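You operate a simulated robot arm through the tools that you are given. There is no shell and no other tool. Be economical: measure what you need, move in short steps, check, and stop when the job is done.

You are at the controls of a simulated robot arm. One attempt, no reset.

TASK
Turn the red pocket to the white arrow, lock it and stand the red-banded sleeve in it.
Fine: the red lever frees and locks the four-colour turntable. Set down upright: what you pick out.

It is judged by the outcome, as a careful person would: the job done as asked, and still so three seconds after it is handed in. It fails if anything else is knocked over, pushed out of place, dropped, spilled or broken.

THE ROBOT
A 6-joint arm with a two-finger parallel gripper, fixed in place. Base frame: the origin is at the foot of the arm, x ahead of it, y to its left, z up; the work surface is at about z = 75. Units: cm, degrees, N and s.
With the tool pointing down near the work surface it reaches from about 18 to 64 cm from the base axis. Its first joint turns from -66.0 to 66.0 degrees. Payload 2.7 kg.
The TCP is the grasp point between the finger pads, 2.3 cm short of the fingertips. In the tool frame z runs along the fingers and y along their closing line. Largest opening 9.4 cm; finger width 3.8, thickness 1; the body of the gripper, 5.4 by 9.6 cm, starts 3.9 cm behind the TCP.
Orientation is that of the tool frame in the base frame, as [roll, pitch, yaw] about the fixed x, y, z axes, in that order (R = Rz(yaw) Ry(pitch) Rx(roll)). With the fingers straight down and closing along the base's y, the tool's x points along the base's -x, its y along +y and its z along -z.

THE INTERFACE
- The arm moves only by the tool servo_tool. Its argument "targets" is a list of rows, each a list of 3 entries, a list of its own where there are three numbers: the shift along the base's x, y, z in cm, then the turn, a rotation vector about the base's x, y, z in degrees, then the gripper command, from -1 (shut) to 1 (fully open), values between in proportion. In form: [[[dx, dy, dz], [ax, ay, az], claw], ...]. A call has 1 to 8 rows; each row is the pose to reach, as a shift and turn from the pose commanded when the call began. Each row takes 0.2 s and may step no farther than 5 cm and 8.6 degrees from the row before; otherwise, or with a gripper value out of range, the whole call is refused. A pose out of reach is approached as far as the arm can. The call stops where the force on the tool passes 40 N (or 10 N more than at its start, if that is more) or the arm is blocked; 0.2 s more then pass. The fingers move at their own pace (about 4.5 cm/s each) and stop on an object; they squeeze with about 22 N. The grip force told is the motor's: it shows also when the fingers shut on nothing. Time passes only in rows, and 0.2 s behind the last, so rows that repeat a pose let the fingers close. It gives the time, the measured TCP pose, the force on the tool (base axes), the opening and the grip force at its end, in the units of the frame above (readings bear some noise), with the torque about the TCP (base axes, N m) and any sound that the robot's microphone picked up.
- Cameras (640 x 400 px; columns grow to the right, rows downward): "scene" is fixed at [9.54, -45.14, 140.14]; the picture's right is [0.53, -0.85, 0.00], its down [-0.50, -0.31, -0.81] and it looks along [0.69, 0.43, -0.59] (base axes); focal length 312 px, centre (320, 200). "wrist" rides on the gripper at [8.6, 1.6, -7.4] in the tool frame; the picture's right is [-0.18, 0.98, 0.00], its down [-0.58, -0.11, -0.81] and it looks along [-0.79, -0.15, 0.59] (tool axes); focal length 243 px, centre (320, 200). There is no depth. A picture from a camera that has moved, and an enlarged one, comes with that camera's place and axes in the base frame and with its lens.
- snapshot(camera): a new picture of that camera. It takes no simulated time.
- enlarge(camera, box): a new picture of the part [left, top, right, bottom] of that camera's present view, enlarged. It takes no simulated time.
- close_job(): hands the job in; it is judged then, once.

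Go step by step. Nothing tells you positions but the pictures and the camera data: compare them with the known pose of the tool, close in by small moves and look again before you grip or let go. The budget is 120 turns and 84 pictures, counting those below and the enlarged ones. Unless the task says otherwise, let go and move clear before handing in, and close with one line.

The tools are called after "Call:" as a command line: name --argument value ..., lists and objects as JSON in quotes. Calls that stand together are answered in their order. servo_tool: Moves the arm, as the interface text tells. Its arguments: {"type":"object","properties":{"targets":{"type":"array"}},"required":["targets"]} The other tools are called the same way: snapshot (camera) takes a picture; enlarge (camera, box) takes an enlarged picture of a part of a camera's view; close_job () hands the job in.

At the start:

```text
time: 0.0
ee_pos: [47.31, -6.69, 112.01]
tool_rot: [-179.9, 0.0, 180.0]
contact_force: [0.6, -0.3, 0.0]
wrist_torque: [0.0, 0.02, 0.01]
finger_gap: 9.38
grasp_force: 0.2
```

scene: 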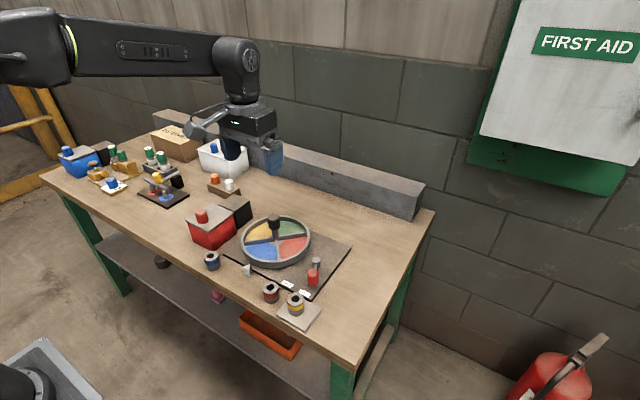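
wrist: 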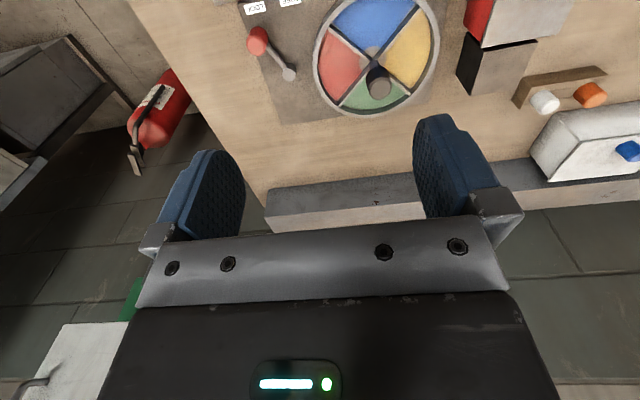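

I see a turntable with four colours, a red lever beside it, and several small sleeves near the front edge. I enlarge these first.

Call:
enlarge --camera "scene" --box '[180, 190, 360, 330]'

Call:
enlarge --camera "scene" --box '[40, 120, 260, 260]'

Call:
enlarge --camera "wrist" --box '[220, 0, 480, 130]'

```text
2.86 times, centred on (270, 260) of scene
camera zoom: at [9.54, -45.14, 140.14], right [0.53, -0.85, 0.0], down [-0.5, -0.31, -0.81], along [0.69, 0.43, -0.59], focal length 892 px, centre (463, 29)
```

zoom: 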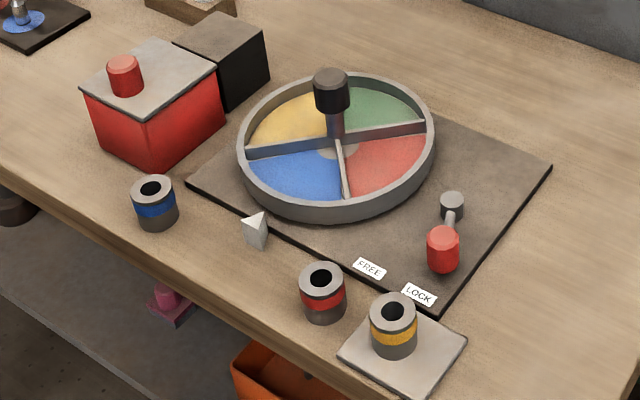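

```text
2.86 times, centred on (150, 190) of scene
camera zoom: at [9.54, -45.14, 140.14], right [0.53, -0.85, 0.0], down [-0.5, -0.31, -0.81], along [0.69, 0.43, -0.59], focal length 892 px, centre (806, 229)
```

zoom: 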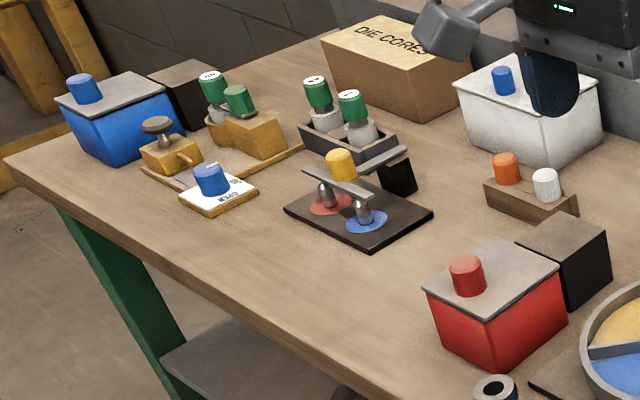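

```text
2.46 times, centred on (350, 65) of wrist
camera zoom: at [38.72, -5.04, 119.36], right [0.18, 0.98, 0.0], down [0.58, -0.11, 0.81], along [0.79, -0.15, -0.59], focal length 597 px, centre (246, 532)
```

zoom: 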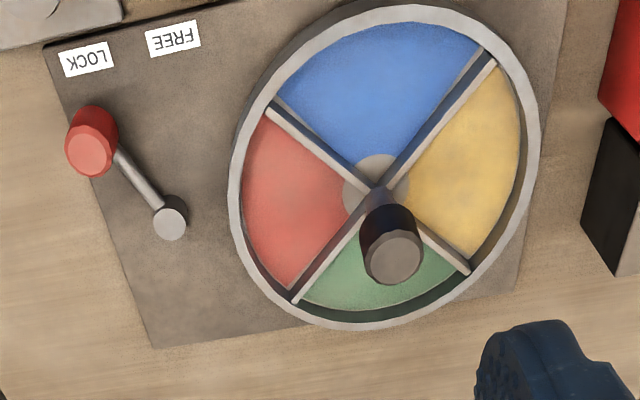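

The turntable is centred near (58.6, 0.1) with a central knob whose top is at about z 86.5. Blue now faces the white arrow at (46, 0), and red is on the -y side. The lever pivots near (57.9, -13.8), with its handle at (51.8, -16.8, top 81) by LOCK. I'll move above the handle.

Call:
servo_tool --targets '[[[1, -2.2, -4.2], [0, 0, 0], 0.2], [[2, -4.4, -8.4], [0, 0, 0], 0.2], [[3, -6.6, -12.6], [0, 0, 0], 0.2], [[4, -8.8, -16.8], [0, 0, 0], 0.2], [[4.5, -10.1, -21], [0, 0, 0], 0.2], [[4.5, -10.1, -22], [0, 0, 0], 0.2]]'

Call:
snapshot --camera "wrist"

Call:
enlarge --camera "scene" --box '[220, 190, 360, 330]'

```text
time: 1.4
ee_pos: [51.87, -16.62, 89.94]
tool_rot: [180.0, -0.1, 179.9]
contact_force: [-0.2, 0.4, -0.4]
wrist_torque: [0.01, 0.01, 0.0]
finger_gap: 5.64
grasp_force: 0.0
```

```text
78 pictures are left
camera wrist: at [43.23, -15.16, 97.32], right [0.18, 0.98, 0.0], down [0.58, -0.11, 0.81], along [0.79, -0.15, -0.59], focal length 243 px, centre (320, 200)
```

wrist: 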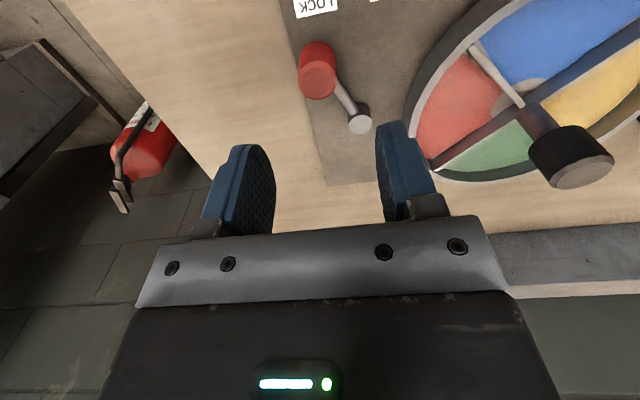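

```text
2.86 times, centred on (290, 260) of scene
camera zoom: at [9.54, -45.14, 140.14], right [0.53, -0.85, 0.0], down [-0.5, -0.31, -0.81], along [0.69, 0.43, -0.59], focal length 892 px, centre (406, 29)
```

zoom: 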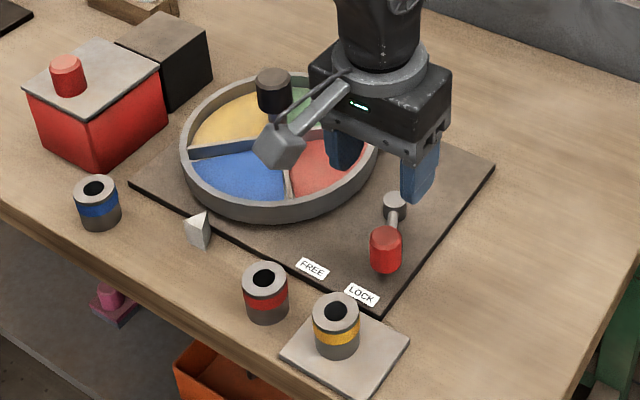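

The handle sits at about (51.4, -16.8). I'll lower onto it with the fingertips just above rim height, then close.

Call:
servo_tool --targets '[[[-0.4, -0.15, -4], [0, 0, 0], 0.2], [[-0.4, -0.15, -7], [0, 0, 0], 0.2], [[-0.4, -0.15, -8.6], [0, 0, 0], 0.2]]'

Call:
enlarge --camera "scene" --box '[250, 210, 360, 310]'

Call:
snapshot --camera "wrist"

```text
time: 2.2
ee_pos: [51.63, -16.93, 81.46]
tool_rot: [180.0, 0.1, -180.0]
contact_force: [-0.3, -0.6, 0.8]
wrist_torque: [-0.01, 0.01, -0.02]
finger_gap: 5.64
grasp_force: 0.0
```

```text
4.00 times, centred on (305, 260) of scene
camera zoom: at [9.54, -45.14, 140.14], right [0.53, -0.85, 0.0], down [-0.5, -0.31, -0.81], along [0.69, 0.43, -0.59], focal length 1248 px, centre (380, -40)
```

zoom: 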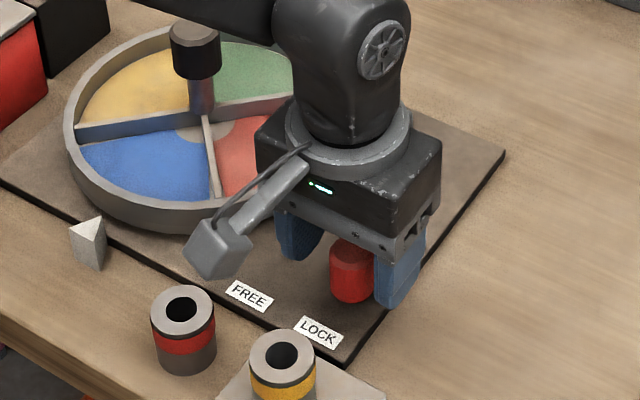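

```text
75 pictures are left
camera wrist: at [43.06, -15.37, 88.73], right [0.18, 0.98, 0.0], down [0.58, -0.11, 0.81], along [0.79, -0.15, -0.59], focal length 243 px, centre (320, 200)
```

wrist: 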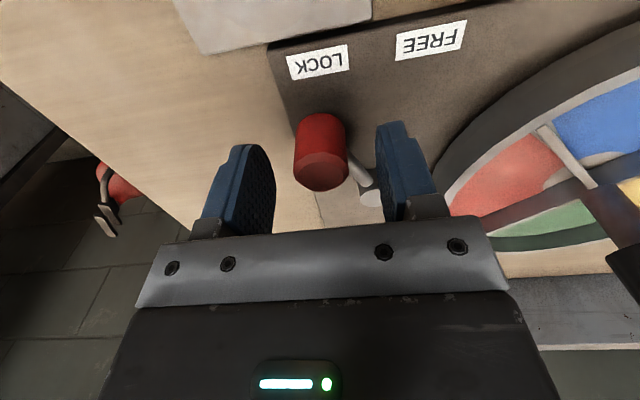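

The handle is between the fingers. I'll close on it.

Call:
servo_tool --targets '[[[0, 0, -0.3], [0, 0, 0], -1], [[0, 0, -0.3], [0, 0, 0], -1], [[0, 0, -0.3], [0, 0, 0], -1], [[0, 0, -0.3], [0, 0, 0], -1]]'

```text
time: 3.2
ee_pos: [51.51, -16.85, 81.07]
tool_rot: [-179.9, 0.1, -180.0]
contact_force: [-0.4, -2.5, 1.2]
wrist_torque: [0.45, 0.04, -0.09]
finger_gap: 2.73
grasp_force: 44.0
```

It's gripped at a gap of 2.7. I'll swing it along its arc towards FREE.

Call:
servo_tool --targets '[[[-0.25, 0.55, 0], [0, 0, 0], -1], [[-0.44, 1.13, 0], [0, 0, 0], -1], [[-0.63, 2.05, 0], [0, 0, 0], -1], [[-0.7, 3.0, 0], [0, 0, 0], -1], [[-0.63, 3.95, 0], [0, 0, 0], -1], [[-0.44, 4.87, 0], [0, 0, 0], -1]]'

Call:
enlarge --camera "scene" --box '[250, 210, 360, 310]'

```text
time: 4.6
ee_pos: [50.89, -11.99, 81.13]
tool_rot: [179.9, -0.2, 179.9]
contact_force: [-6.5, -11.2, 0.7]
wrist_torque: [-0.11, -0.02, -0.92]
finger_gap: 2.75
grasp_force: 45.7
```

```text
4.00 times, centred on (305, 260) of scene
camera zoom: at [9.52, -45.16, 140.13], right [0.53, -0.85, 0.0], down [-0.5, -0.31, -0.81], along [0.69, 0.43, -0.59], focal length 1248 px, centre (380, -40)
```

zoom: 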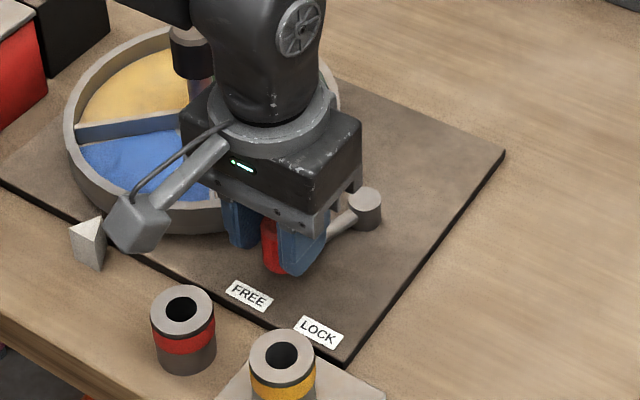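

The lever moved with me, against a force of about 11 N. I'll continue to the end of the FREE range.

Call:
servo_tool --targets '[[[0.2, 0.4, 0], [0, 0, 0], -1], [[0.35, 0.9, 0], [0, 0, 0], -1], [[0.6, 1.3, 0], [0, 0, 0], -1]]'

```text
time: 5.4
ee_pos: [51.3, -11.13, 81.03]
tool_rot: [-179.8, -0.2, 179.8]
contact_force: [-25.1, -30.6, 8.4]
wrist_torque: [-0.02, -0.52, -0.38]
finger_gap: 2.73
grasp_force: 44.3
```

The force has risen at about 156°, which suggests the end stop. I'll release, lift and check.

Call:
servo_tool --targets '[[[-0.2, -0.3, 0], [0, 0, 0], -1], [[-0.2, -0.3, 0], [0, 0, 0], 0.0], [[-0.2, -0.3, 0], [0, 0, 0], 0.0], [[-0.2, -0.3, 4], [0, 0, 0], 0.0], [[-1, -0.3, 8], [0, 0, 0], 0.0], [[-1.5, -3, 12], [0, 0, 0], 0.0]]'

Call:
snapshot --camera "wrist"

Call:
enlarge --camera "scene" --box '[220, 190, 360, 330]'

```text
time: 6.8
ee_pos: [50.09, -13.68, 93.18]
tool_rot: [-180.0, -0.1, 180.0]
contact_force: [-0.1, -1.1, -0.4]
wrist_torque: [0.01, 0.0, -0.06]
finger_gap: 4.71
grasp_force: 0.1
```

```text
73 pictures are left
camera wrist: at [41.45, -12.07, 100.6], right [0.18, 0.98, 0.0], down [0.58, -0.11, 0.81], along [0.79, -0.15, -0.59], focal length 243 px, centre (320, 200)
```

wrist: 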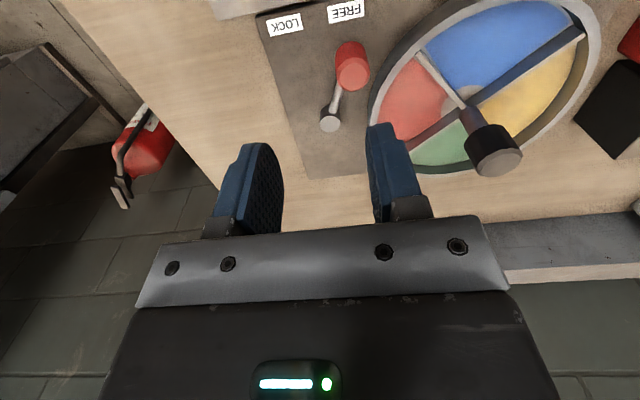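

```text
2.86 times, centred on (290, 260) of scene
camera zoom: at [9.54, -45.13, 140.14], right [0.53, -0.85, 0.0], down [-0.5, -0.31, -0.81], along [0.69, 0.43, -0.59], focal length 892 px, centre (406, 29)
```

zoom: 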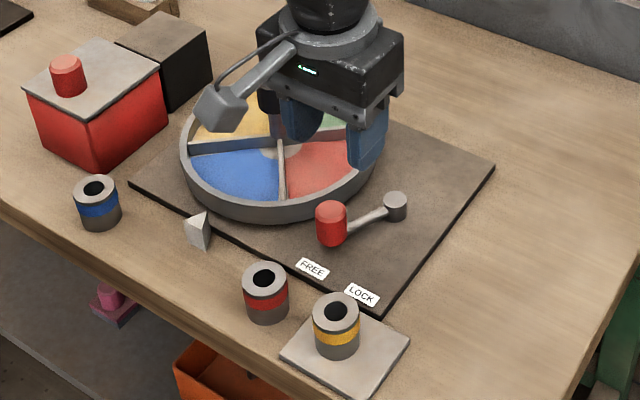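

The lever now points to the FREE side. I'll move above the knob while pre-turning the tool by +45°.

Call:
servo_tool --targets '[[[1.4, 2.3, 1], [0, 0, 7.5], 0.3], [[2.8, 4.6, 2], [0, 0, 15], 0.3], [[4.2, 6.9, 2], [0, 0, 22.5], 0.3], [[5.6, 9.2, 2], [0, 0, 30], 0.3], [[7.0, 11.5, 2], [0, 0, 37.5], 0.3], [[8.5, 13.7, 2], [0, 0, 45], 0.3]]'

Call:
snapshot --camera "wrist"

Call:
enlarge --camera "scene" --box '[200, 150, 360, 290]'

```text
time: 8.2
ee_pos: [58.64, 0.1, 95.03]
tool_rot: [-180.0, 0.0, -134.9]
contact_force: [-0.2, 0.0, 0.1]
wrist_torque: [-0.01, 0.0, 0.02]
finger_gap: 6.11
grasp_force: 0.2
```

```text
71 pictures are left
camera wrist: at [51.38, -4.86, 102.46], right [-0.57, 0.82, 0.0], down [0.49, 0.34, 0.81], along [0.66, 0.46, -0.59], focal length 243 px, centre (320, 200)
```

wrist: 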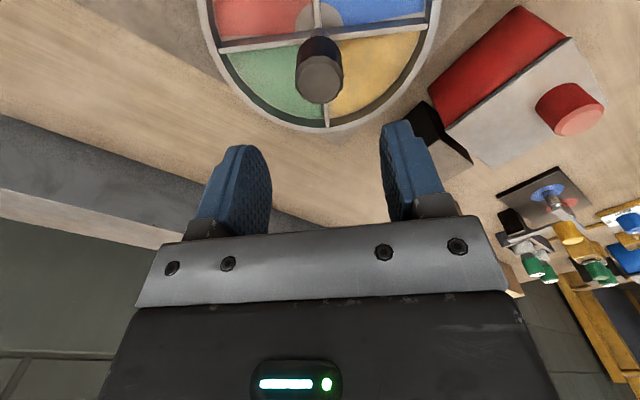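

```text
2.86 times, centred on (280, 220) of scene
camera zoom: at [9.54, -45.14, 140.14], right [0.53, -0.85, 0.0], down [-0.5, -0.31, -0.81], along [0.69, 0.43, -0.59], focal length 892 px, centre (434, 143)
```

zoom: 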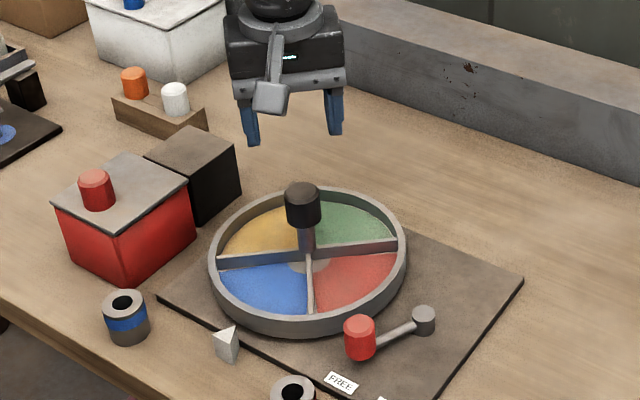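

The knob is centred under the gripper. I'll go down to z 84 and grip.

Call:
servo_tool --targets '[[[0, 0, -4], [0, 0, 0], 0.3], [[0, 0, -8], [0, 0, 0], 0.3], [[0, 0.05, -11], [0, 0, 0], 0.3], [[0, 0.05, -11], [0, 0, 0], -1], [[0, 0.05, -11], [0, 0, 0], -1], [[0, 0.05, -11], [0, 0, 0], -1], [[0, 0.05, -11], [0, 0, 0], -1]]'

Call:
snapshot --camera "wrist"

```text
time: 9.8
ee_pos: [58.53, 0.1, 83.92]
tool_rot: [179.9, 0.0, -135.0]
contact_force: [-9.2, 6.7, -0.7]
wrist_torque: [-0.46, -0.38, -0.02]
finger_gap: 3.37
grasp_force: 44.9
```

```text
69 pictures are left
camera wrist: at [51.37, -4.9, 91.24], right [-0.57, 0.82, 0.0], down [0.49, 0.33, 0.81], along [0.66, 0.46, -0.59], focal length 243 px, centre (320, 200)
```

wrist: 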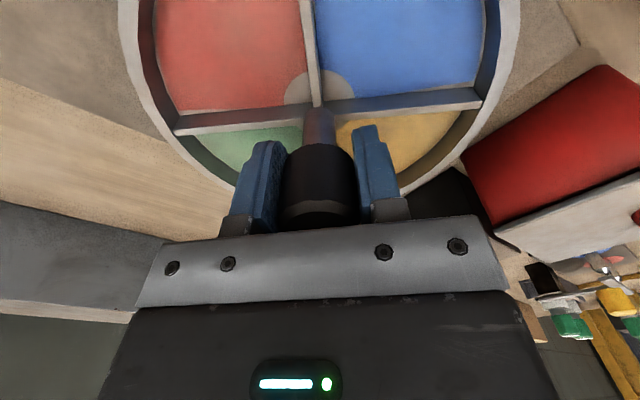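

It's gripped at a gap of 3.4. I'll turn a little clockwise first as a test.

Call:
servo_tool --targets '[[[-0.1, 0.1, 0], [0, 0, -5], -1], [[-0.1, 0.1, 0], [0, 0, -10], -1], [[-0.1, 0.1, 0], [0, 0, -15], -1]]'

Call:
enlarge --camera "scene" --box '[200, 150, 360, 290]'

```text
time: 10.6
ee_pos: [58.51, 0.01, 83.85]
tool_rot: [180.0, 0.0, -150.2]
contact_force: [9.9, 4.1, -22.9]
wrist_torque: [-0.01, -0.86, 0.04]
finger_gap: 3.39
grasp_force: 45.0
```

```text
2.86 times, centred on (280, 220) of scene
camera zoom: at [9.61, -45.13, 140.14], right [0.53, -0.85, 0.0], down [-0.5, -0.31, -0.81], along [0.69, 0.43, -0.59], focal length 892 px, centre (434, 143)
```

zoom: 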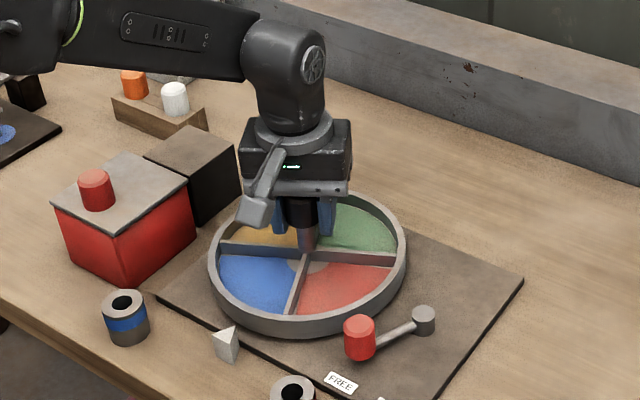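

The table turns with the grip, and red is moving towards the arrow. I'll continue.

Call:
servo_tool --targets '[[[0, 0, -0.1], [0, 0, -7.5], -1], [[0, 0, -0.1], [0, 0, -15], -1], [[0, 0, -0.1], [0, 0, -22.5], -1], [[0, 0, -0.1], [0, 0, -30], -1], [[0, 0, -0.1], [0, 0, -37.5], -1], [[0, 0, -0.1], [0, 0, -45], -1], [[0, 0, -0.1], [0, 0, -52.5], -1], [[0, 0, -0.1], [0, 0, -60], -1]]'

Call:
enlarge --camera "scene" --box '[200, 150, 360, 290]'

```text
time: 12.4
ee_pos: [58.58, -0.1, 83.83]
tool_rot: [-179.9, 0.1, 149.8]
contact_force: [15.1, -13.5, -25.8]
wrist_torque: [0.48, -0.96, 0.03]
finger_gap: 3.37
grasp_force: 45.0
```

```text
2.86 times, centred on (280, 220) of scene
camera zoom: at [9.62, -45.17, 140.12], right [0.53, -0.85, 0.0], down [-0.5, -0.31, -0.81], along [0.68, 0.43, -0.59], focal length 892 px, centre (434, 143)
```

zoom: 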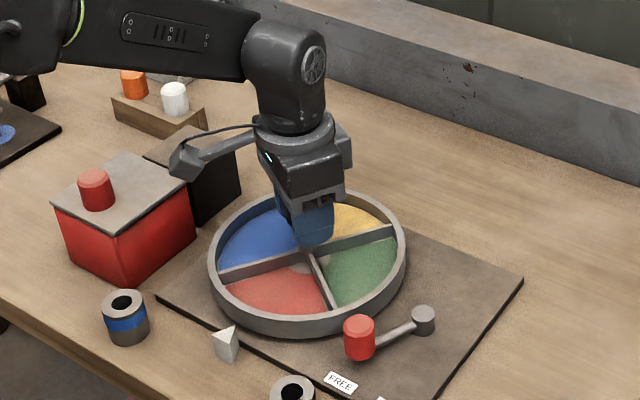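

15° remain. I'll turn the rest while easing the side forces.

Call:
servo_tool --targets '[[[0.05, -0.1, -0.15], [0, 0, -5], -1], [[0.1, -0.15, -0.2], [0, 0, -10], -1], [[0.1, -0.15, -0.2], [0, 0, -15], -1], [[0.1, -0.15, -0.2], [0, 0, -15], -1]]'

Call:
enlarge --camera "scene" --box '[230, 205, 320, 290]'

Call:
snapshot --camera "wrist"

```text
time: 13.4
ee_pos: [58.6, -0.1, 83.95]
tool_rot: [-179.8, -0.1, 134.8]
contact_force: [-8.5, -12.4, 4.0]
wrist_torque: [0.36, 0.11, 0.01]
finger_gap: 3.4
grasp_force: 44.9
```

```text
4.71 times, centred on (275, 248) of scene
camera zoom: at [9.52, -45.17, 140.13], right [0.53, -0.85, 0.0], down [-0.5, -0.31, -0.81], along [0.69, 0.43, -0.59], focal length 1468 px, centre (532, -24)
```

zoom: 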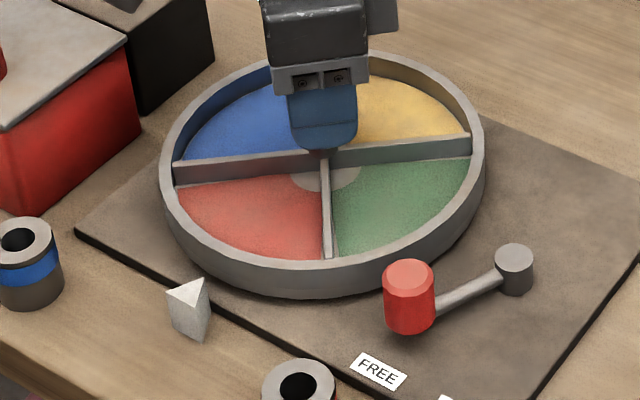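

```text
65 pictures are left
camera wrist: at [53.67, 7.14, 91.25], right [0.83, 0.56, 0.0], down [0.33, -0.49, 0.81], along [0.45, -0.67, -0.59], focal length 243 px, centre (320, 200)
```

wrist: 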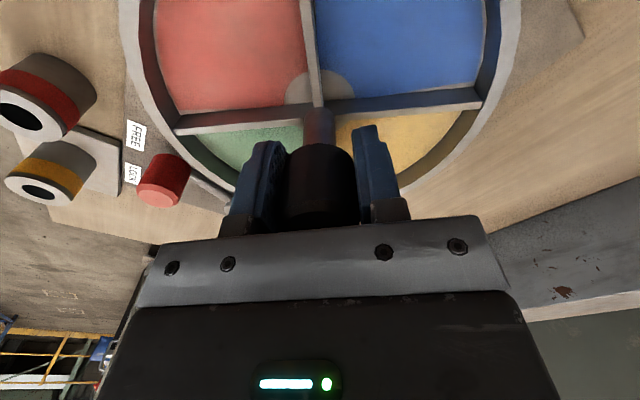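

The table has turned by 90° without slipping: red faces the arrow. I'll release, rise and turn the wrist back as I head to the lever.

Call:
servo_tool --targets '[[[0, -0.05, 0], [0, 0, 0], -0.3], [[0, -0.05, 0], [0, 0, 0], 0.1], [[0, -0.05, 0], [0, 0, 0], 0.2], [[0, -0.05, 0.2], [0, 0, 0], 0.3], [[0, -0.05, 4], [0, 0, 0], 0.3], [[0, 0, 8], [0, 0, 0], 0.3], [[0, 0, 11], [0, 0, 7.5], 0.3]]'

Call:
servo_tool --targets '[[[-1.5, -2.2, 0], [0, 0, 7.5], 0.2], [[-3, -4.4, 0], [0, 0, 15], 0.2], [[-5, -6.6, 0], [0, 0, 22.5], 0.2], [[-6.5, -8.8, 0], [0, 0, 30], 0.2], [[-8.0, -11, 0], [0, 0, 37.5], 0.2]]'

Call:
snapshot --camera "wrist"

Call:
enlarge --camera "scene" --box '[230, 205, 330, 305]'

```text
time: 15.0
ee_pos: [58.69, -0.05, 94.82]
tool_rot: [-180.0, 0.1, 142.4]
contact_force: [-0.5, 0.4, -0.2]
wrist_torque: [0.01, 0.01, 0.03]
finger_gap: 6.1
grasp_force: 0.0
```

```text
time: 16.2
ee_pos: [50.73, -10.96, 94.85]
tool_rot: [180.0, 0.0, -179.9]
contact_force: [0.2, 0.0, -0.1]
wrist_torque: [-0.02, 0.0, 0.0]
finger_gap: 5.64
grasp_force: 0.0
```

```text
64 pictures are left
camera wrist: at [42.08, -9.42, 102.18], right [0.18, 0.98, 0.0], down [0.58, -0.11, 0.81], along [0.79, -0.15, -0.59], focal length 243 px, centre (320, 200)
```

wrist: 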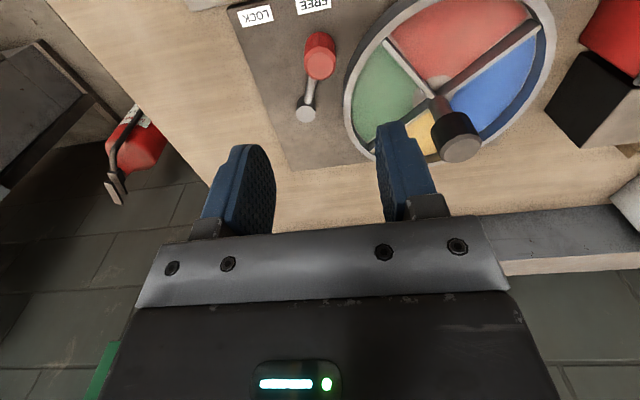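

```text
4.00 times, centred on (280, 255) of scene
camera zoom: at [9.54, -45.13, 140.14], right [0.53, -0.85, 0.0], down [-0.5, -0.31, -0.81], along [0.69, 0.43, -0.59], focal length 1248 px, centre (480, -20)
```

zoom: 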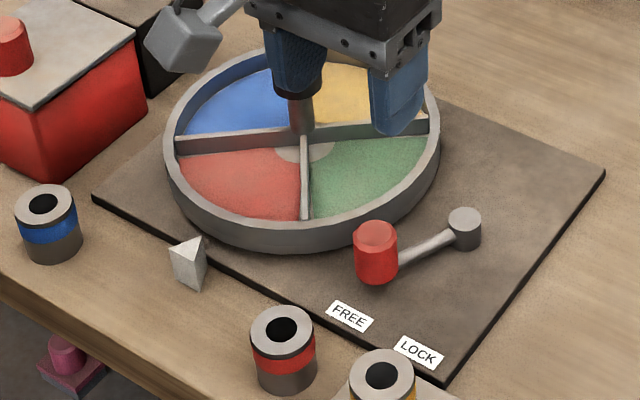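

Red is at the arrow. Now I'll lower onto the lever handle at (51.3, -11.2) with a narrower opening and grip it.

Call:
servo_tool --targets '[[[0.5, -0.25, -4], [0, 0, 0], 0.0], [[0.5, -0.25, -8], [0, 0, 0], 0.0], [[0.5, -0.25, -11.5], [0, 0, 0], 0.0], [[0.5, -0.25, -13.6], [0, 0, 0], 0.0], [[0.5, -0.25, -13.6], [0, 0, 0], -1], [[0.5, -0.25, -13.6], [0, 0, 0], -1], [[0.5, -0.25, -13.6], [0, 0, 0], -1]]'

```text
time: 17.8
ee_pos: [51.23, -11.23, 81.22]
tool_rot: [180.0, 0.0, 180.0]
contact_force: [1.7, -2.0, -3.1]
wrist_torque: [0.39, -0.19, -0.04]
finger_gap: 2.75
grasp_force: 45.5
```

It's gripped. I'll swing it back to LOCK.

Call:
servo_tool --targets '[[[-0.26, -0.77, 0], [0, 0, 0], -1], [[-0.46, -1.71, 0], [0, 0, 0], -1], [[-0.53, -2.67, 0], [0, 0, 0], -1], [[-0.46, -3.63, 0], [0, 0, 0], -1], [[-0.26, -4.57, 0], [0, 0, 0], -1], [[0.0, -5.3, 0], [0, 0, 0], -1], [[0.2, -5.75, 0], [0, 0, 0], -1], [[0.25, -5.95, 0], [0, 0, 0], -1]]'

```text
time: 19.6
ee_pos: [51.33, -17.01, 81.01]
tool_rot: [179.9, -0.2, 180.0]
contact_force: [-8.2, 18.3, -0.7]
wrist_torque: [-0.35, -0.62, 0.39]
finger_gap: 2.75
grasp_force: 45.1
```

The handle is at the LOCK end, pressing on its stop. I'll release, lift and move over towards the red sleeve.

Call:
servo_tool --targets '[[[0, 0.1, 0], [0, 0, 0], -0.4], [[0, 0.1, 0], [0, 0, 0], 0.1], [[0, 0.1, 0], [0, 0, 0], 0.1], [[0, 0.1, 4], [0, 0, 0], 0.1], [[0, 0.1, 8], [0, 0, 0], 0.1], [[-2, 2.0, 12], [0, 0, 0], 0.1], [[-5, 5, 12], [0, 0, 0], 0.2], [[-7, 7.5, 12], [0, 0, 0], 0.3]]'

Call:
snapshot --camera "wrist"

Call:
enlarge --camera "scene" --box '[230, 205, 330, 330]'

```text
time: 21.4
ee_pos: [44.33, -9.72, 93.1]
tool_rot: [-179.9, 0.1, -180.0]
contact_force: [0.5, 0.5, -0.2]
wrist_torque: [0.02, -0.01, -0.01]
finger_gap: 6.07
grasp_force: 0.1
```

```text
62 pictures are left
camera wrist: at [35.59, -8.14, 100.47], right [0.18, 0.98, 0.0], down [0.58, -0.11, 0.81], along [0.79, -0.15, -0.59], focal length 243 px, centre (320, 200)
```

wrist: 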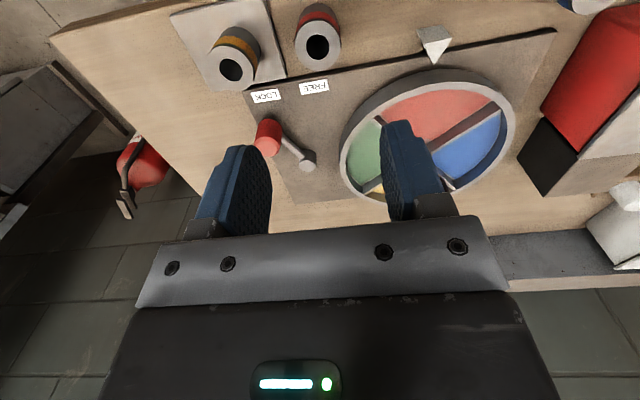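

```text
3.20 times, centred on (280, 268) of scene
camera zoom: at [9.54, -45.14, 140.14], right [0.53, -0.85, 0.0], down [-0.5, -0.31, -0.81], along [0.69, 0.43, -0.59], focal length 999 px, centre (448, -16)
```

zoom: 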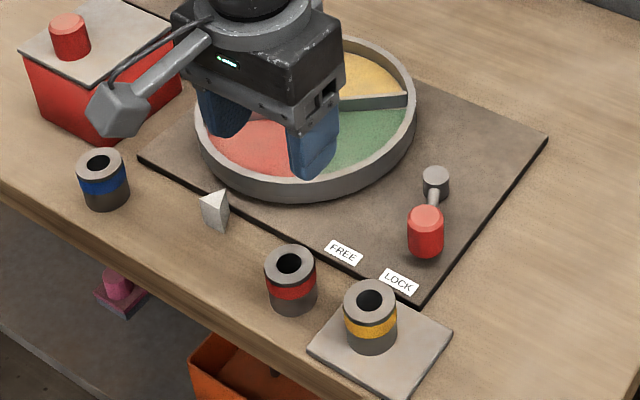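

The lever is back at LOCK and the table is unchanged. The red-banded sleeve is at about (44.0, -9.7, top 79), close to the yellow one, so I'll turn the tool 90° to close along x.

Call:
servo_tool --targets '[[[-0.3, 0, 0], [0, 0, -8], 0.3], [[-0.3, 0, 0], [0, 0, -16], 0.3], [[-0.3, 0, 0], [0, 0, -24], 0.3], [[-0.3, 0, 0], [0, 0, -32], 0.3], [[-0.3, 0, 0], [0, 0, -40], 0.3], [[-0.3, 0, 0], [0, 0, -48], 0.3]]'

Call:
servo_tool --targets '[[[0, 0, 0], [0, 0, -8], 0.4], [[0, 0, 0], [0, 0, -16], 0.4], [[0, 0, 0], [0, 0, -24], 0.4], [[0, 0, -2], [0, 0, -32], 0.4], [[0, 0, -4], [0, 0, -40], 0.4], [[0, 0, -6], [0, 0, -42], 0.4]]'

Call:
snapshot --camera "wrist"

Call:
enlarge --camera "scene" --box '[220, 205, 340, 330]'

```text
time: 22.8
ee_pos: [44.13, -9.81, 93.17]
tool_rot: [-179.9, 0.1, 131.8]
contact_force: [0.8, 0.1, 0.2]
wrist_torque: [-0.02, 0.01, 0.02]
finger_gap: 6.12
grasp_force: 0.0
```

```text
time: 24.2
ee_pos: [44.06, -9.87, 87.08]
tool_rot: [-180.0, 0.1, 89.8]
contact_force: [0.5, 0.3, -0.1]
wrist_torque: [-0.02, -0.02, -0.02]
finger_gap: 6.57
grasp_force: 0.0
```

```text
60 pictures are left
camera wrist: at [45.74, -1.22, 94.46], right [0.98, -0.19, 0.0], down [-0.11, -0.58, 0.81], along [-0.15, -0.79, -0.59], focal length 243 px, centre (320, 200)
```

wrist: 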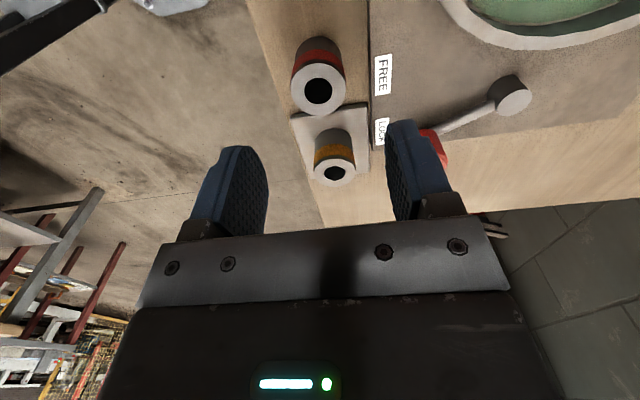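

```text
3.20 times, centred on (280, 268) of scene
camera zoom: at [9.54, -45.14, 140.14], right [0.53, -0.85, 0.0], down [-0.5, -0.31, -0.81], along [0.69, 0.43, -0.59], focal length 999 px, centre (448, -16)
```

zoom: 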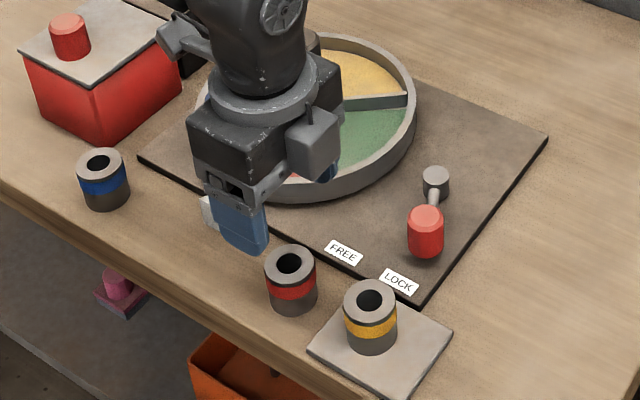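

The sleeve lies centred laterally at (44.05, -9.45). I'll descend around it to z 78.6 and close.

Call:
servo_tool --targets '[[[0, 0.4, -3], [0, 0, 0], 0.4], [[0, 0.4, -5.5], [0, 0, 0], 0.4]]'

Call:
snapshot --camera "wrist"

Call:
enlarge --camera "scene" --box '[220, 205, 340, 330]'

```text
time: 24.8
ee_pos: [44.06, -9.49, 81.68]
tool_rot: [179.9, 0.0, 90.0]
contact_force: [0.5, -0.3, -0.3]
wrist_torque: [0.02, -0.01, -0.01]
finger_gap: 6.58
grasp_force: 0.1
```

```text
58 pictures are left
camera wrist: at [45.79, -0.87, 89.03], right [0.98, -0.18, 0.0], down [-0.11, -0.58, 0.81], along [-0.15, -0.79, -0.59], focal length 243 px, centre (320, 200)
```

wrist: 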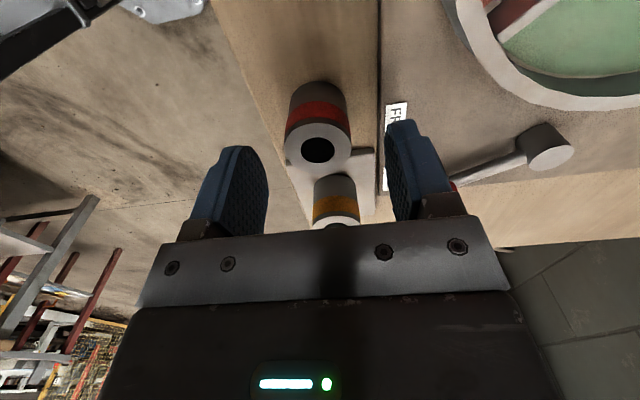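

```text
3.20 times, centred on (280, 268) of scene
camera zoom: at [9.54, -45.14, 140.14], right [0.53, -0.85, 0.0], down [-0.5, -0.31, -0.81], along [0.69, 0.43, -0.59], focal length 999 px, centre (448, -16)
```

zoom: 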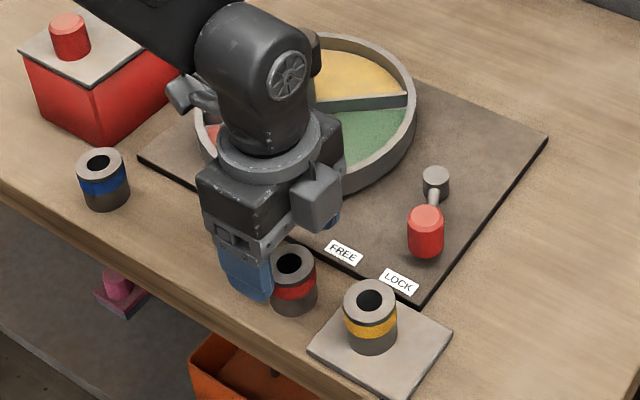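

It's well centred. Last descent, then close.

Call:
servo_tool --targets '[[[0, 0, -1.5], [0, 0, 0], 0.4], [[0, 0, -3.0], [0, 0, 0], 0.4], [[0, 0, -3.0], [0, 0, 0], -1], [[0, 0, -3.0], [0, 0, 0], -1], [[0, 0, -3.0], [0, 0, 0], -1], [[0, 0, -3.0], [0, 0, 0], -1]]'

Call:
snapshot --camera "wrist"

```text
time: 26.2
ee_pos: [44.1, -9.41, 78.73]
tool_rot: [-180.0, 0.1, 90.0]
contact_force: [-0.9, -0.2, -1.0]
wrist_torque: [0.01, 0.0, -0.01]
finger_gap: 3.45
grasp_force: 22.1
```

```text
56 pictures are left
camera wrist: at [45.73, -0.8, 86.08], right [0.98, -0.18, 0.0], down [-0.11, -0.58, 0.81], along [-0.15, -0.79, -0.59], focal length 243 px, centre (320, 200)
```

wrist: 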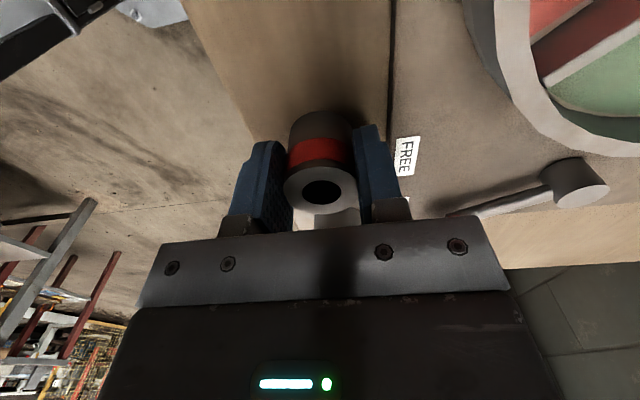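

Gripped at a gap of 3.45. I'll lift straight up, then turn back and carry it over the red pocket.

Call:
servo_tool --targets '[[[0, 0, 2], [0, 0, 0], -1], [[0, 0, 5], [0, 0, 0], -1], [[0, 0, 9], [0, 0, 0], -1], [[0, 0, 11], [0, 0, 8], -1], [[0, 0.5, 11], [0, 0, 16], -1], [[0, 1, 11], [0, 0, 24], -1], [[0.5, 1.5, 11], [0, 0, 32], -1]]'

Call:
servo_tool --targets '[[[1, 1, 0], [0, 0, 8], -1], [[2, 2, 0], [0, 0, 16], -1], [[3, 3, 0], [0, 0, 24], -1], [[4, 4, 0], [0, 0, 32], -1], [[5, 5, 0], [0, 0, 40], -1], [[6, 6, 0], [0, 0, 48], -1], [[7.5, 7, 0], [0, 0, 56], -1], [[8.0, 7.9, 0], [0, 0, 58], -1]]'

Call:
snapshot --camera "wrist"

Call:
enlarge --camera "scene" --box '[210, 170, 340, 310]'

```text
time: 27.8
ee_pos: [44.63, -7.79, 89.65]
tool_rot: [-180.0, 0.0, 122.1]
contact_force: [-0.9, 0.2, -0.1]
wrist_torque: [-0.02, 0.0, -0.02]
finger_gap: 0.0
grasp_force: 21.9
```

```text
time: 29.6
ee_pos: [52.58, 0.05, 89.63]
tool_rot: [-180.0, -0.1, -179.9]
contact_force: [0.5, 0.4, 0.3]
wrist_torque: [-0.01, -0.04, 0.01]
finger_gap: 0.02
grasp_force: 22.4
```

```text
55 pictures are left
camera wrist: at [43.93, 1.73, 97.04], right [0.18, 0.98, 0.0], down [0.58, -0.11, 0.81], along [0.79, -0.15, -0.59], focal length 243 px, centre (320, 200)
```

wrist: 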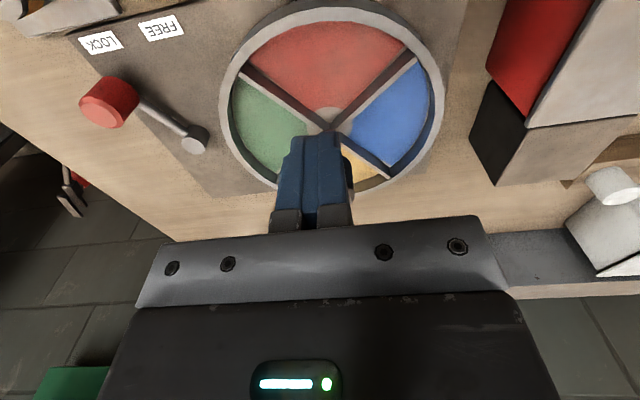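

```text
2.86 times, centred on (275, 240) of scene
camera zoom: at [9.54, -45.14, 140.14], right [0.53, -0.85, 0.0], down [-0.5, -0.31, -0.81], along [0.69, 0.43, -0.59], focal length 892 px, centre (449, 86)
```

zoom: 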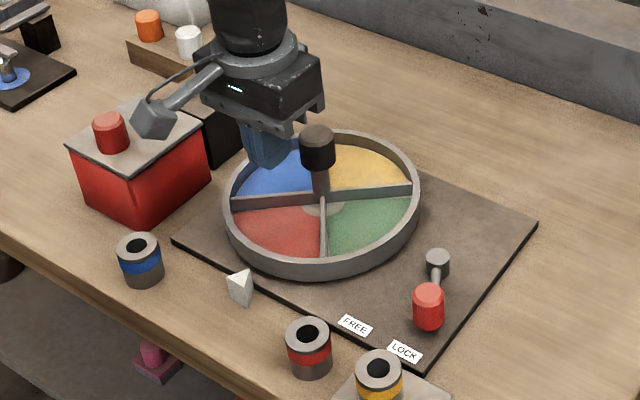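

The sleeve slipped out of the grip at the lift: it still stands where it was, and the fingers are shut on nothing. I'll go back, grip lower and lift very slowly.

Call:
servo_tool --targets '[[[-1, -1, 0], [0, 0, -8], -1], [[-2, -2, 0], [0, 0, -16], -1], [[-3, -3, 0], [0, 0, -24], -1], [[-4, -4, 0], [0, 0, -32], -0.5], [[-5, -5.5, 0], [0, 0, -40], 0], [[-6, -7, 0], [0, 0, -48], 0.4], [[-7.5, -8.5, 0], [0, 0, -56], 0.4], [[-8.5, -9.5, 0], [0, 0, -64], 0.4]]'

Call:
servo_tool --targets '[[[0, 0, 0], [0, 0, -8], 0.4], [[0, 0, -1], [0, 0, -16], 0.4], [[0, 0, -3], [0, 0, -24], 0.4], [[0, 0, -5], [0, 0, -26], 0.4]]'

Call:
snapshot --camera "wrist"

Call:
enlarge --camera "scene" --box '[240, 250, 320, 310]'

```text
time: 31.4
ee_pos: [44.27, -9.56, 89.71]
tool_rot: [180.0, 0.0, 115.8]
contact_force: [0.5, -0.6, 0.3]
wrist_torque: [0.02, -0.01, 0.01]
finger_gap: 6.58
grasp_force: 0.1
```

```text
time: 32.4
ee_pos: [44.15, -9.51, 84.52]
tool_rot: [-180.0, 0.0, 90.0]
contact_force: [0.2, -0.8, -0.1]
wrist_torque: [-0.01, 0.01, 0.01]
finger_gap: 6.58
grasp_force: 0.1
```

```text
53 pictures are left
camera wrist: at [45.78, -0.87, 92.07], right [0.98, -0.19, 0.0], down [-0.11, -0.58, 0.81], along [-0.15, -0.79, -0.59], focal length 243 px, centre (320, 200)
```

wrist: 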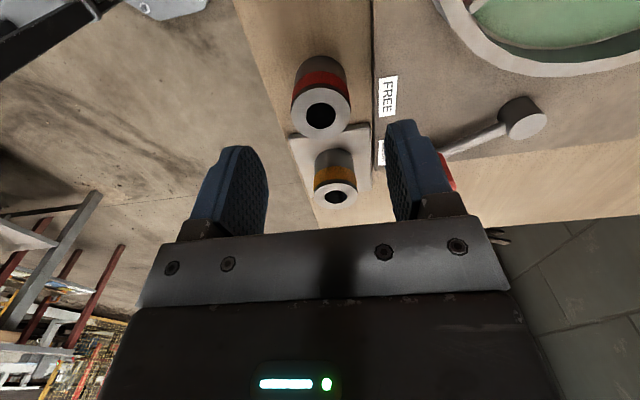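

```text
6.67 times, centred on (280, 280) of scene
camera zoom: at [9.54, -45.14, 140.14], right [0.53, -0.85, 0.0], down [-0.5, -0.31, -0.81], along [0.69, 0.43, -0.59], focal length 2080 px, centre (587, -333)
```

zoom: 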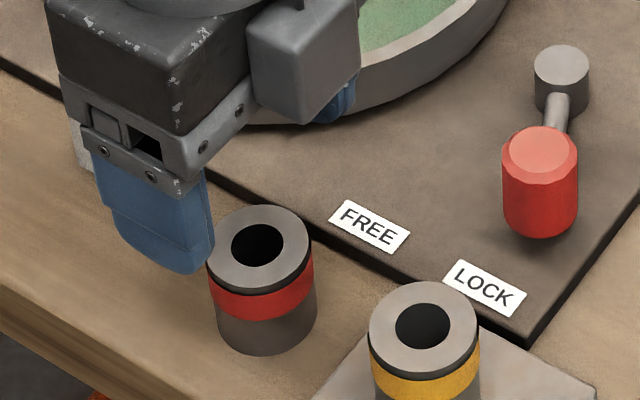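

The sleeve stands upright at (44.1, -9.5). I'll grip lower this time, at TCP z 77.7, and hold for a while.

Call:
servo_tool --targets '[[[0, -0.05, -3], [0, 0, 0], 0.4], [[0, -0.05, -5.5], [0, 0, 0], 0.4], [[0, -0.05, -6.8], [0, 0, 0], 0.4], [[0, -0.05, -6.8], [0, 0, 0], -1], [[0, -0.05, -6.8], [0, 0, 0], -1], [[0, -0.05, -6.8], [0, 0, 0], -1], [[0, -0.05, -6.8], [0, 0, 0], -1], [[0, -0.05, -6.8], [0, 0, 0], -1]]'

Call:
servo_tool --targets '[[[0, 0, 0.2], [0, 0, 0], -1], [[0, 0, 0.4], [0, 0, 0], -1], [[0, 0, 0.6], [0, 0, 0], -1], [[0, 0, 0.8], [0, 0, 0], -1]]'

Call:
enlarge --camera "wrist" --box '[220, 60, 420, 240]'

Call:
enlarge --camera "scene" --box '[240, 250, 320, 310]'

```text
time: 34.2
ee_pos: [43.98, -9.47, 77.93]
tool_rot: [-179.9, 0.0, 90.1]
contact_force: [-0.2, 0.5, -0.3]
wrist_torque: [0.05, -0.02, -0.02]
finger_gap: 3.44
grasp_force: 22.1
```

```text
time: 35.2
ee_pos: [44.03, -9.4, 78.62]
tool_rot: [179.9, 0.0, 90.0]
contact_force: [-0.1, 0.4, -2.2]
wrist_torque: [0.02, 0.01, 0.02]
finger_gap: 3.44
grasp_force: 22.5
```

```text
2.22 times, centred on (320, 150) of wrist
camera zoom: at [45.66, -0.89, 86.07], right [0.98, -0.18, 0.0], down [-0.11, -0.58, 0.81], along [-0.15, -0.79, -0.59], focal length 539 px, centre (320, 311)
```

zoom: 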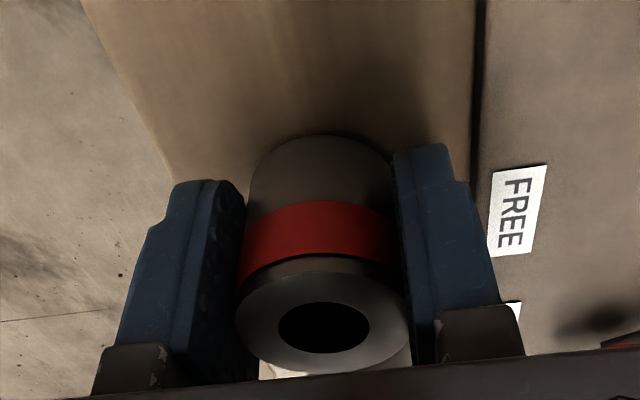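

```text
6.67 times, centred on (280, 280) of scene
camera zoom: at [9.54, -45.14, 140.14], right [0.53, -0.85, 0.0], down [-0.5, -0.31, -0.81], along [0.69, 0.43, -0.59], focal length 2080 px, centre (587, -333)
```

zoom: 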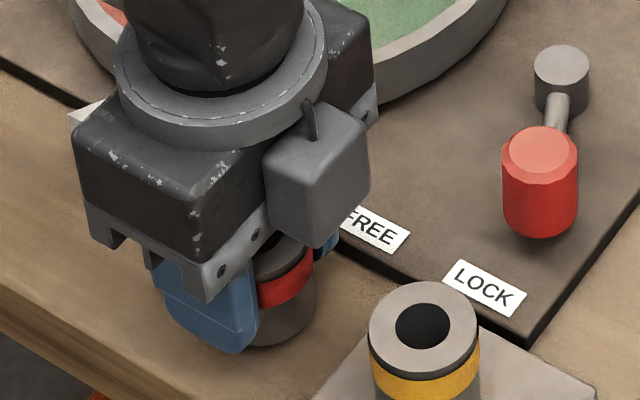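

The sleeve is rising with the fingers, and the weight reads about 2 N. I'll continue slowly and check.

Call:
servo_tool --targets '[[[0, 0, 0.3], [0, 0, 0], -1], [[0, 0, 0.6], [0, 0, 0], -1], [[0, 0, 0.9], [0, 0, 0], -1], [[0, 0, 1.2], [0, 0, 0], -1], [[0, 0, 1.5], [0, 0, 0], -1], [[0, 0, 1.5], [0, 0, 0], -1]]'

Call:
enlarge --camera "wrist" --box '[220, 60, 420, 240]'

Call:
enlarge --camera "scene" --box '[240, 250, 320, 310]'

```text
time: 36.6
ee_pos: [44.0, -9.49, 80.21]
tool_rot: [-180.0, 0.0, 90.0]
contact_force: [0.5, 0.0, -0.8]
wrist_torque: [-0.03, -0.01, 0.01]
finger_gap: 3.43
grasp_force: 22.0
```

```text
2.22 times, centred on (320, 150) of wrist
camera zoom: at [45.65, -0.85, 87.58], right [0.98, -0.18, 0.0], down [-0.11, -0.58, 0.81], along [-0.15, -0.79, -0.59], focal length 539 px, centre (320, 311)
```

zoom: 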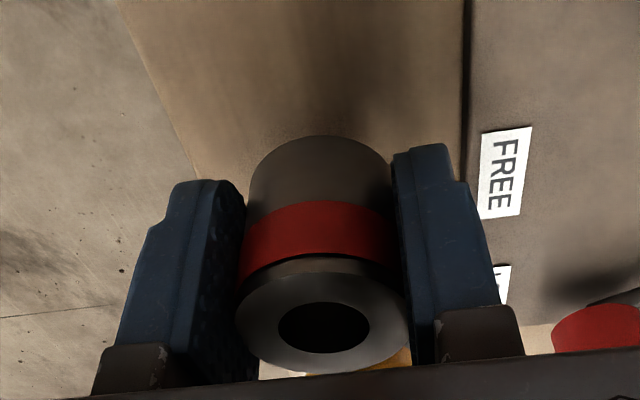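

```text
6.67 times, centred on (280, 280) of scene
camera zoom: at [9.54, -45.14, 140.14], right [0.53, -0.85, 0.0], down [-0.5, -0.31, -0.81], along [0.69, 0.43, -0.59], focal length 2080 px, centre (587, -333)
```

zoom: 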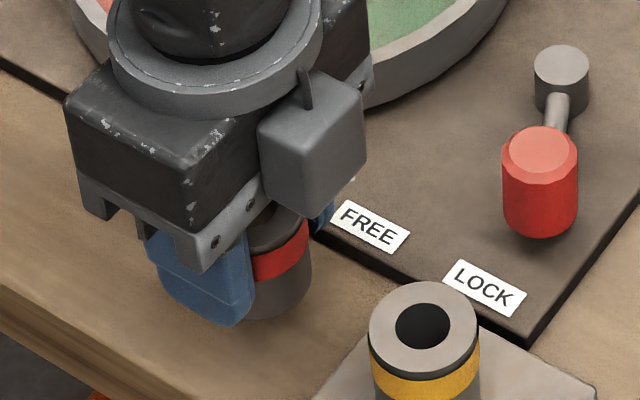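

The grip holds without slip at gentle speeds. I'll keep lifting gently, then carry and turn in small steps.

Call:
servo_tool --targets '[[[0, 0, 0.3], [0, 0, 0], -1], [[0, 0, 0.7], [0, 0, 0], -1], [[0, 0, 1.2], [0, 0, 0], -1], [[0, 0, 1.7], [0, 0, 0], -1], [[0, 0, 2.2], [0, 0, 0], -1], [[0, 0, 2.7], [0, 0, 0], -1], [[0, 0, 3.1], [0, 0, 0], -1], [[0, 0, 3.4], [0, 0, 0], -1]]'

Call:
servo_tool --targets '[[[0, 0, 0], [0, 0, 1], -1], [[0, 0, 0], [0, 0, 3], -1], [[0, 0, 0], [0, 0, 6], -1], [[0.1, 0.1, 0], [0, 0, 9], -1], [[0.3, 0.3, 0], [0, 0, 12], -1], [[0.6, 0.6, 0], [0, 0, 15], -1], [[0.9, 0.9, 0], [0, 0, 17], -1], [[1.1, 1.1, 0], [0, 0, 18], -1]]'

Call:
enlarge --camera "wrist" --box '[220, 60, 420, 240]'

```text
time: 38.4
ee_pos: [44.04, -9.5, 83.59]
tool_rot: [-179.9, 0.0, 89.9]
contact_force: [0.2, 0.1, -0.4]
wrist_torque: [0.0, -0.01, 0.02]
finger_gap: 3.46
grasp_force: 21.8
```

```text
time: 40.2
ee_pos: [45.1, -8.42, 83.67]
tool_rot: [-179.9, 0.0, 108.0]
contact_force: [0.1, 0.8, -2.1]
wrist_torque: [0.01, -0.02, 0.03]
finger_gap: 3.46
grasp_force: 22.1
```

```text
2.22 times, centred on (320, 150) of wrist
camera zoom: at [43.97, 0.29, 91.01], right [0.99, 0.13, 0.0], down [0.08, -0.59, 0.81], along [0.1, -0.8, -0.59], focal length 539 px, centre (320, 311)
```

zoom: 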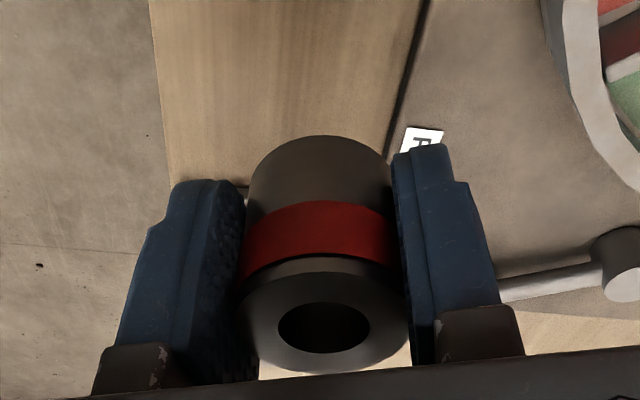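

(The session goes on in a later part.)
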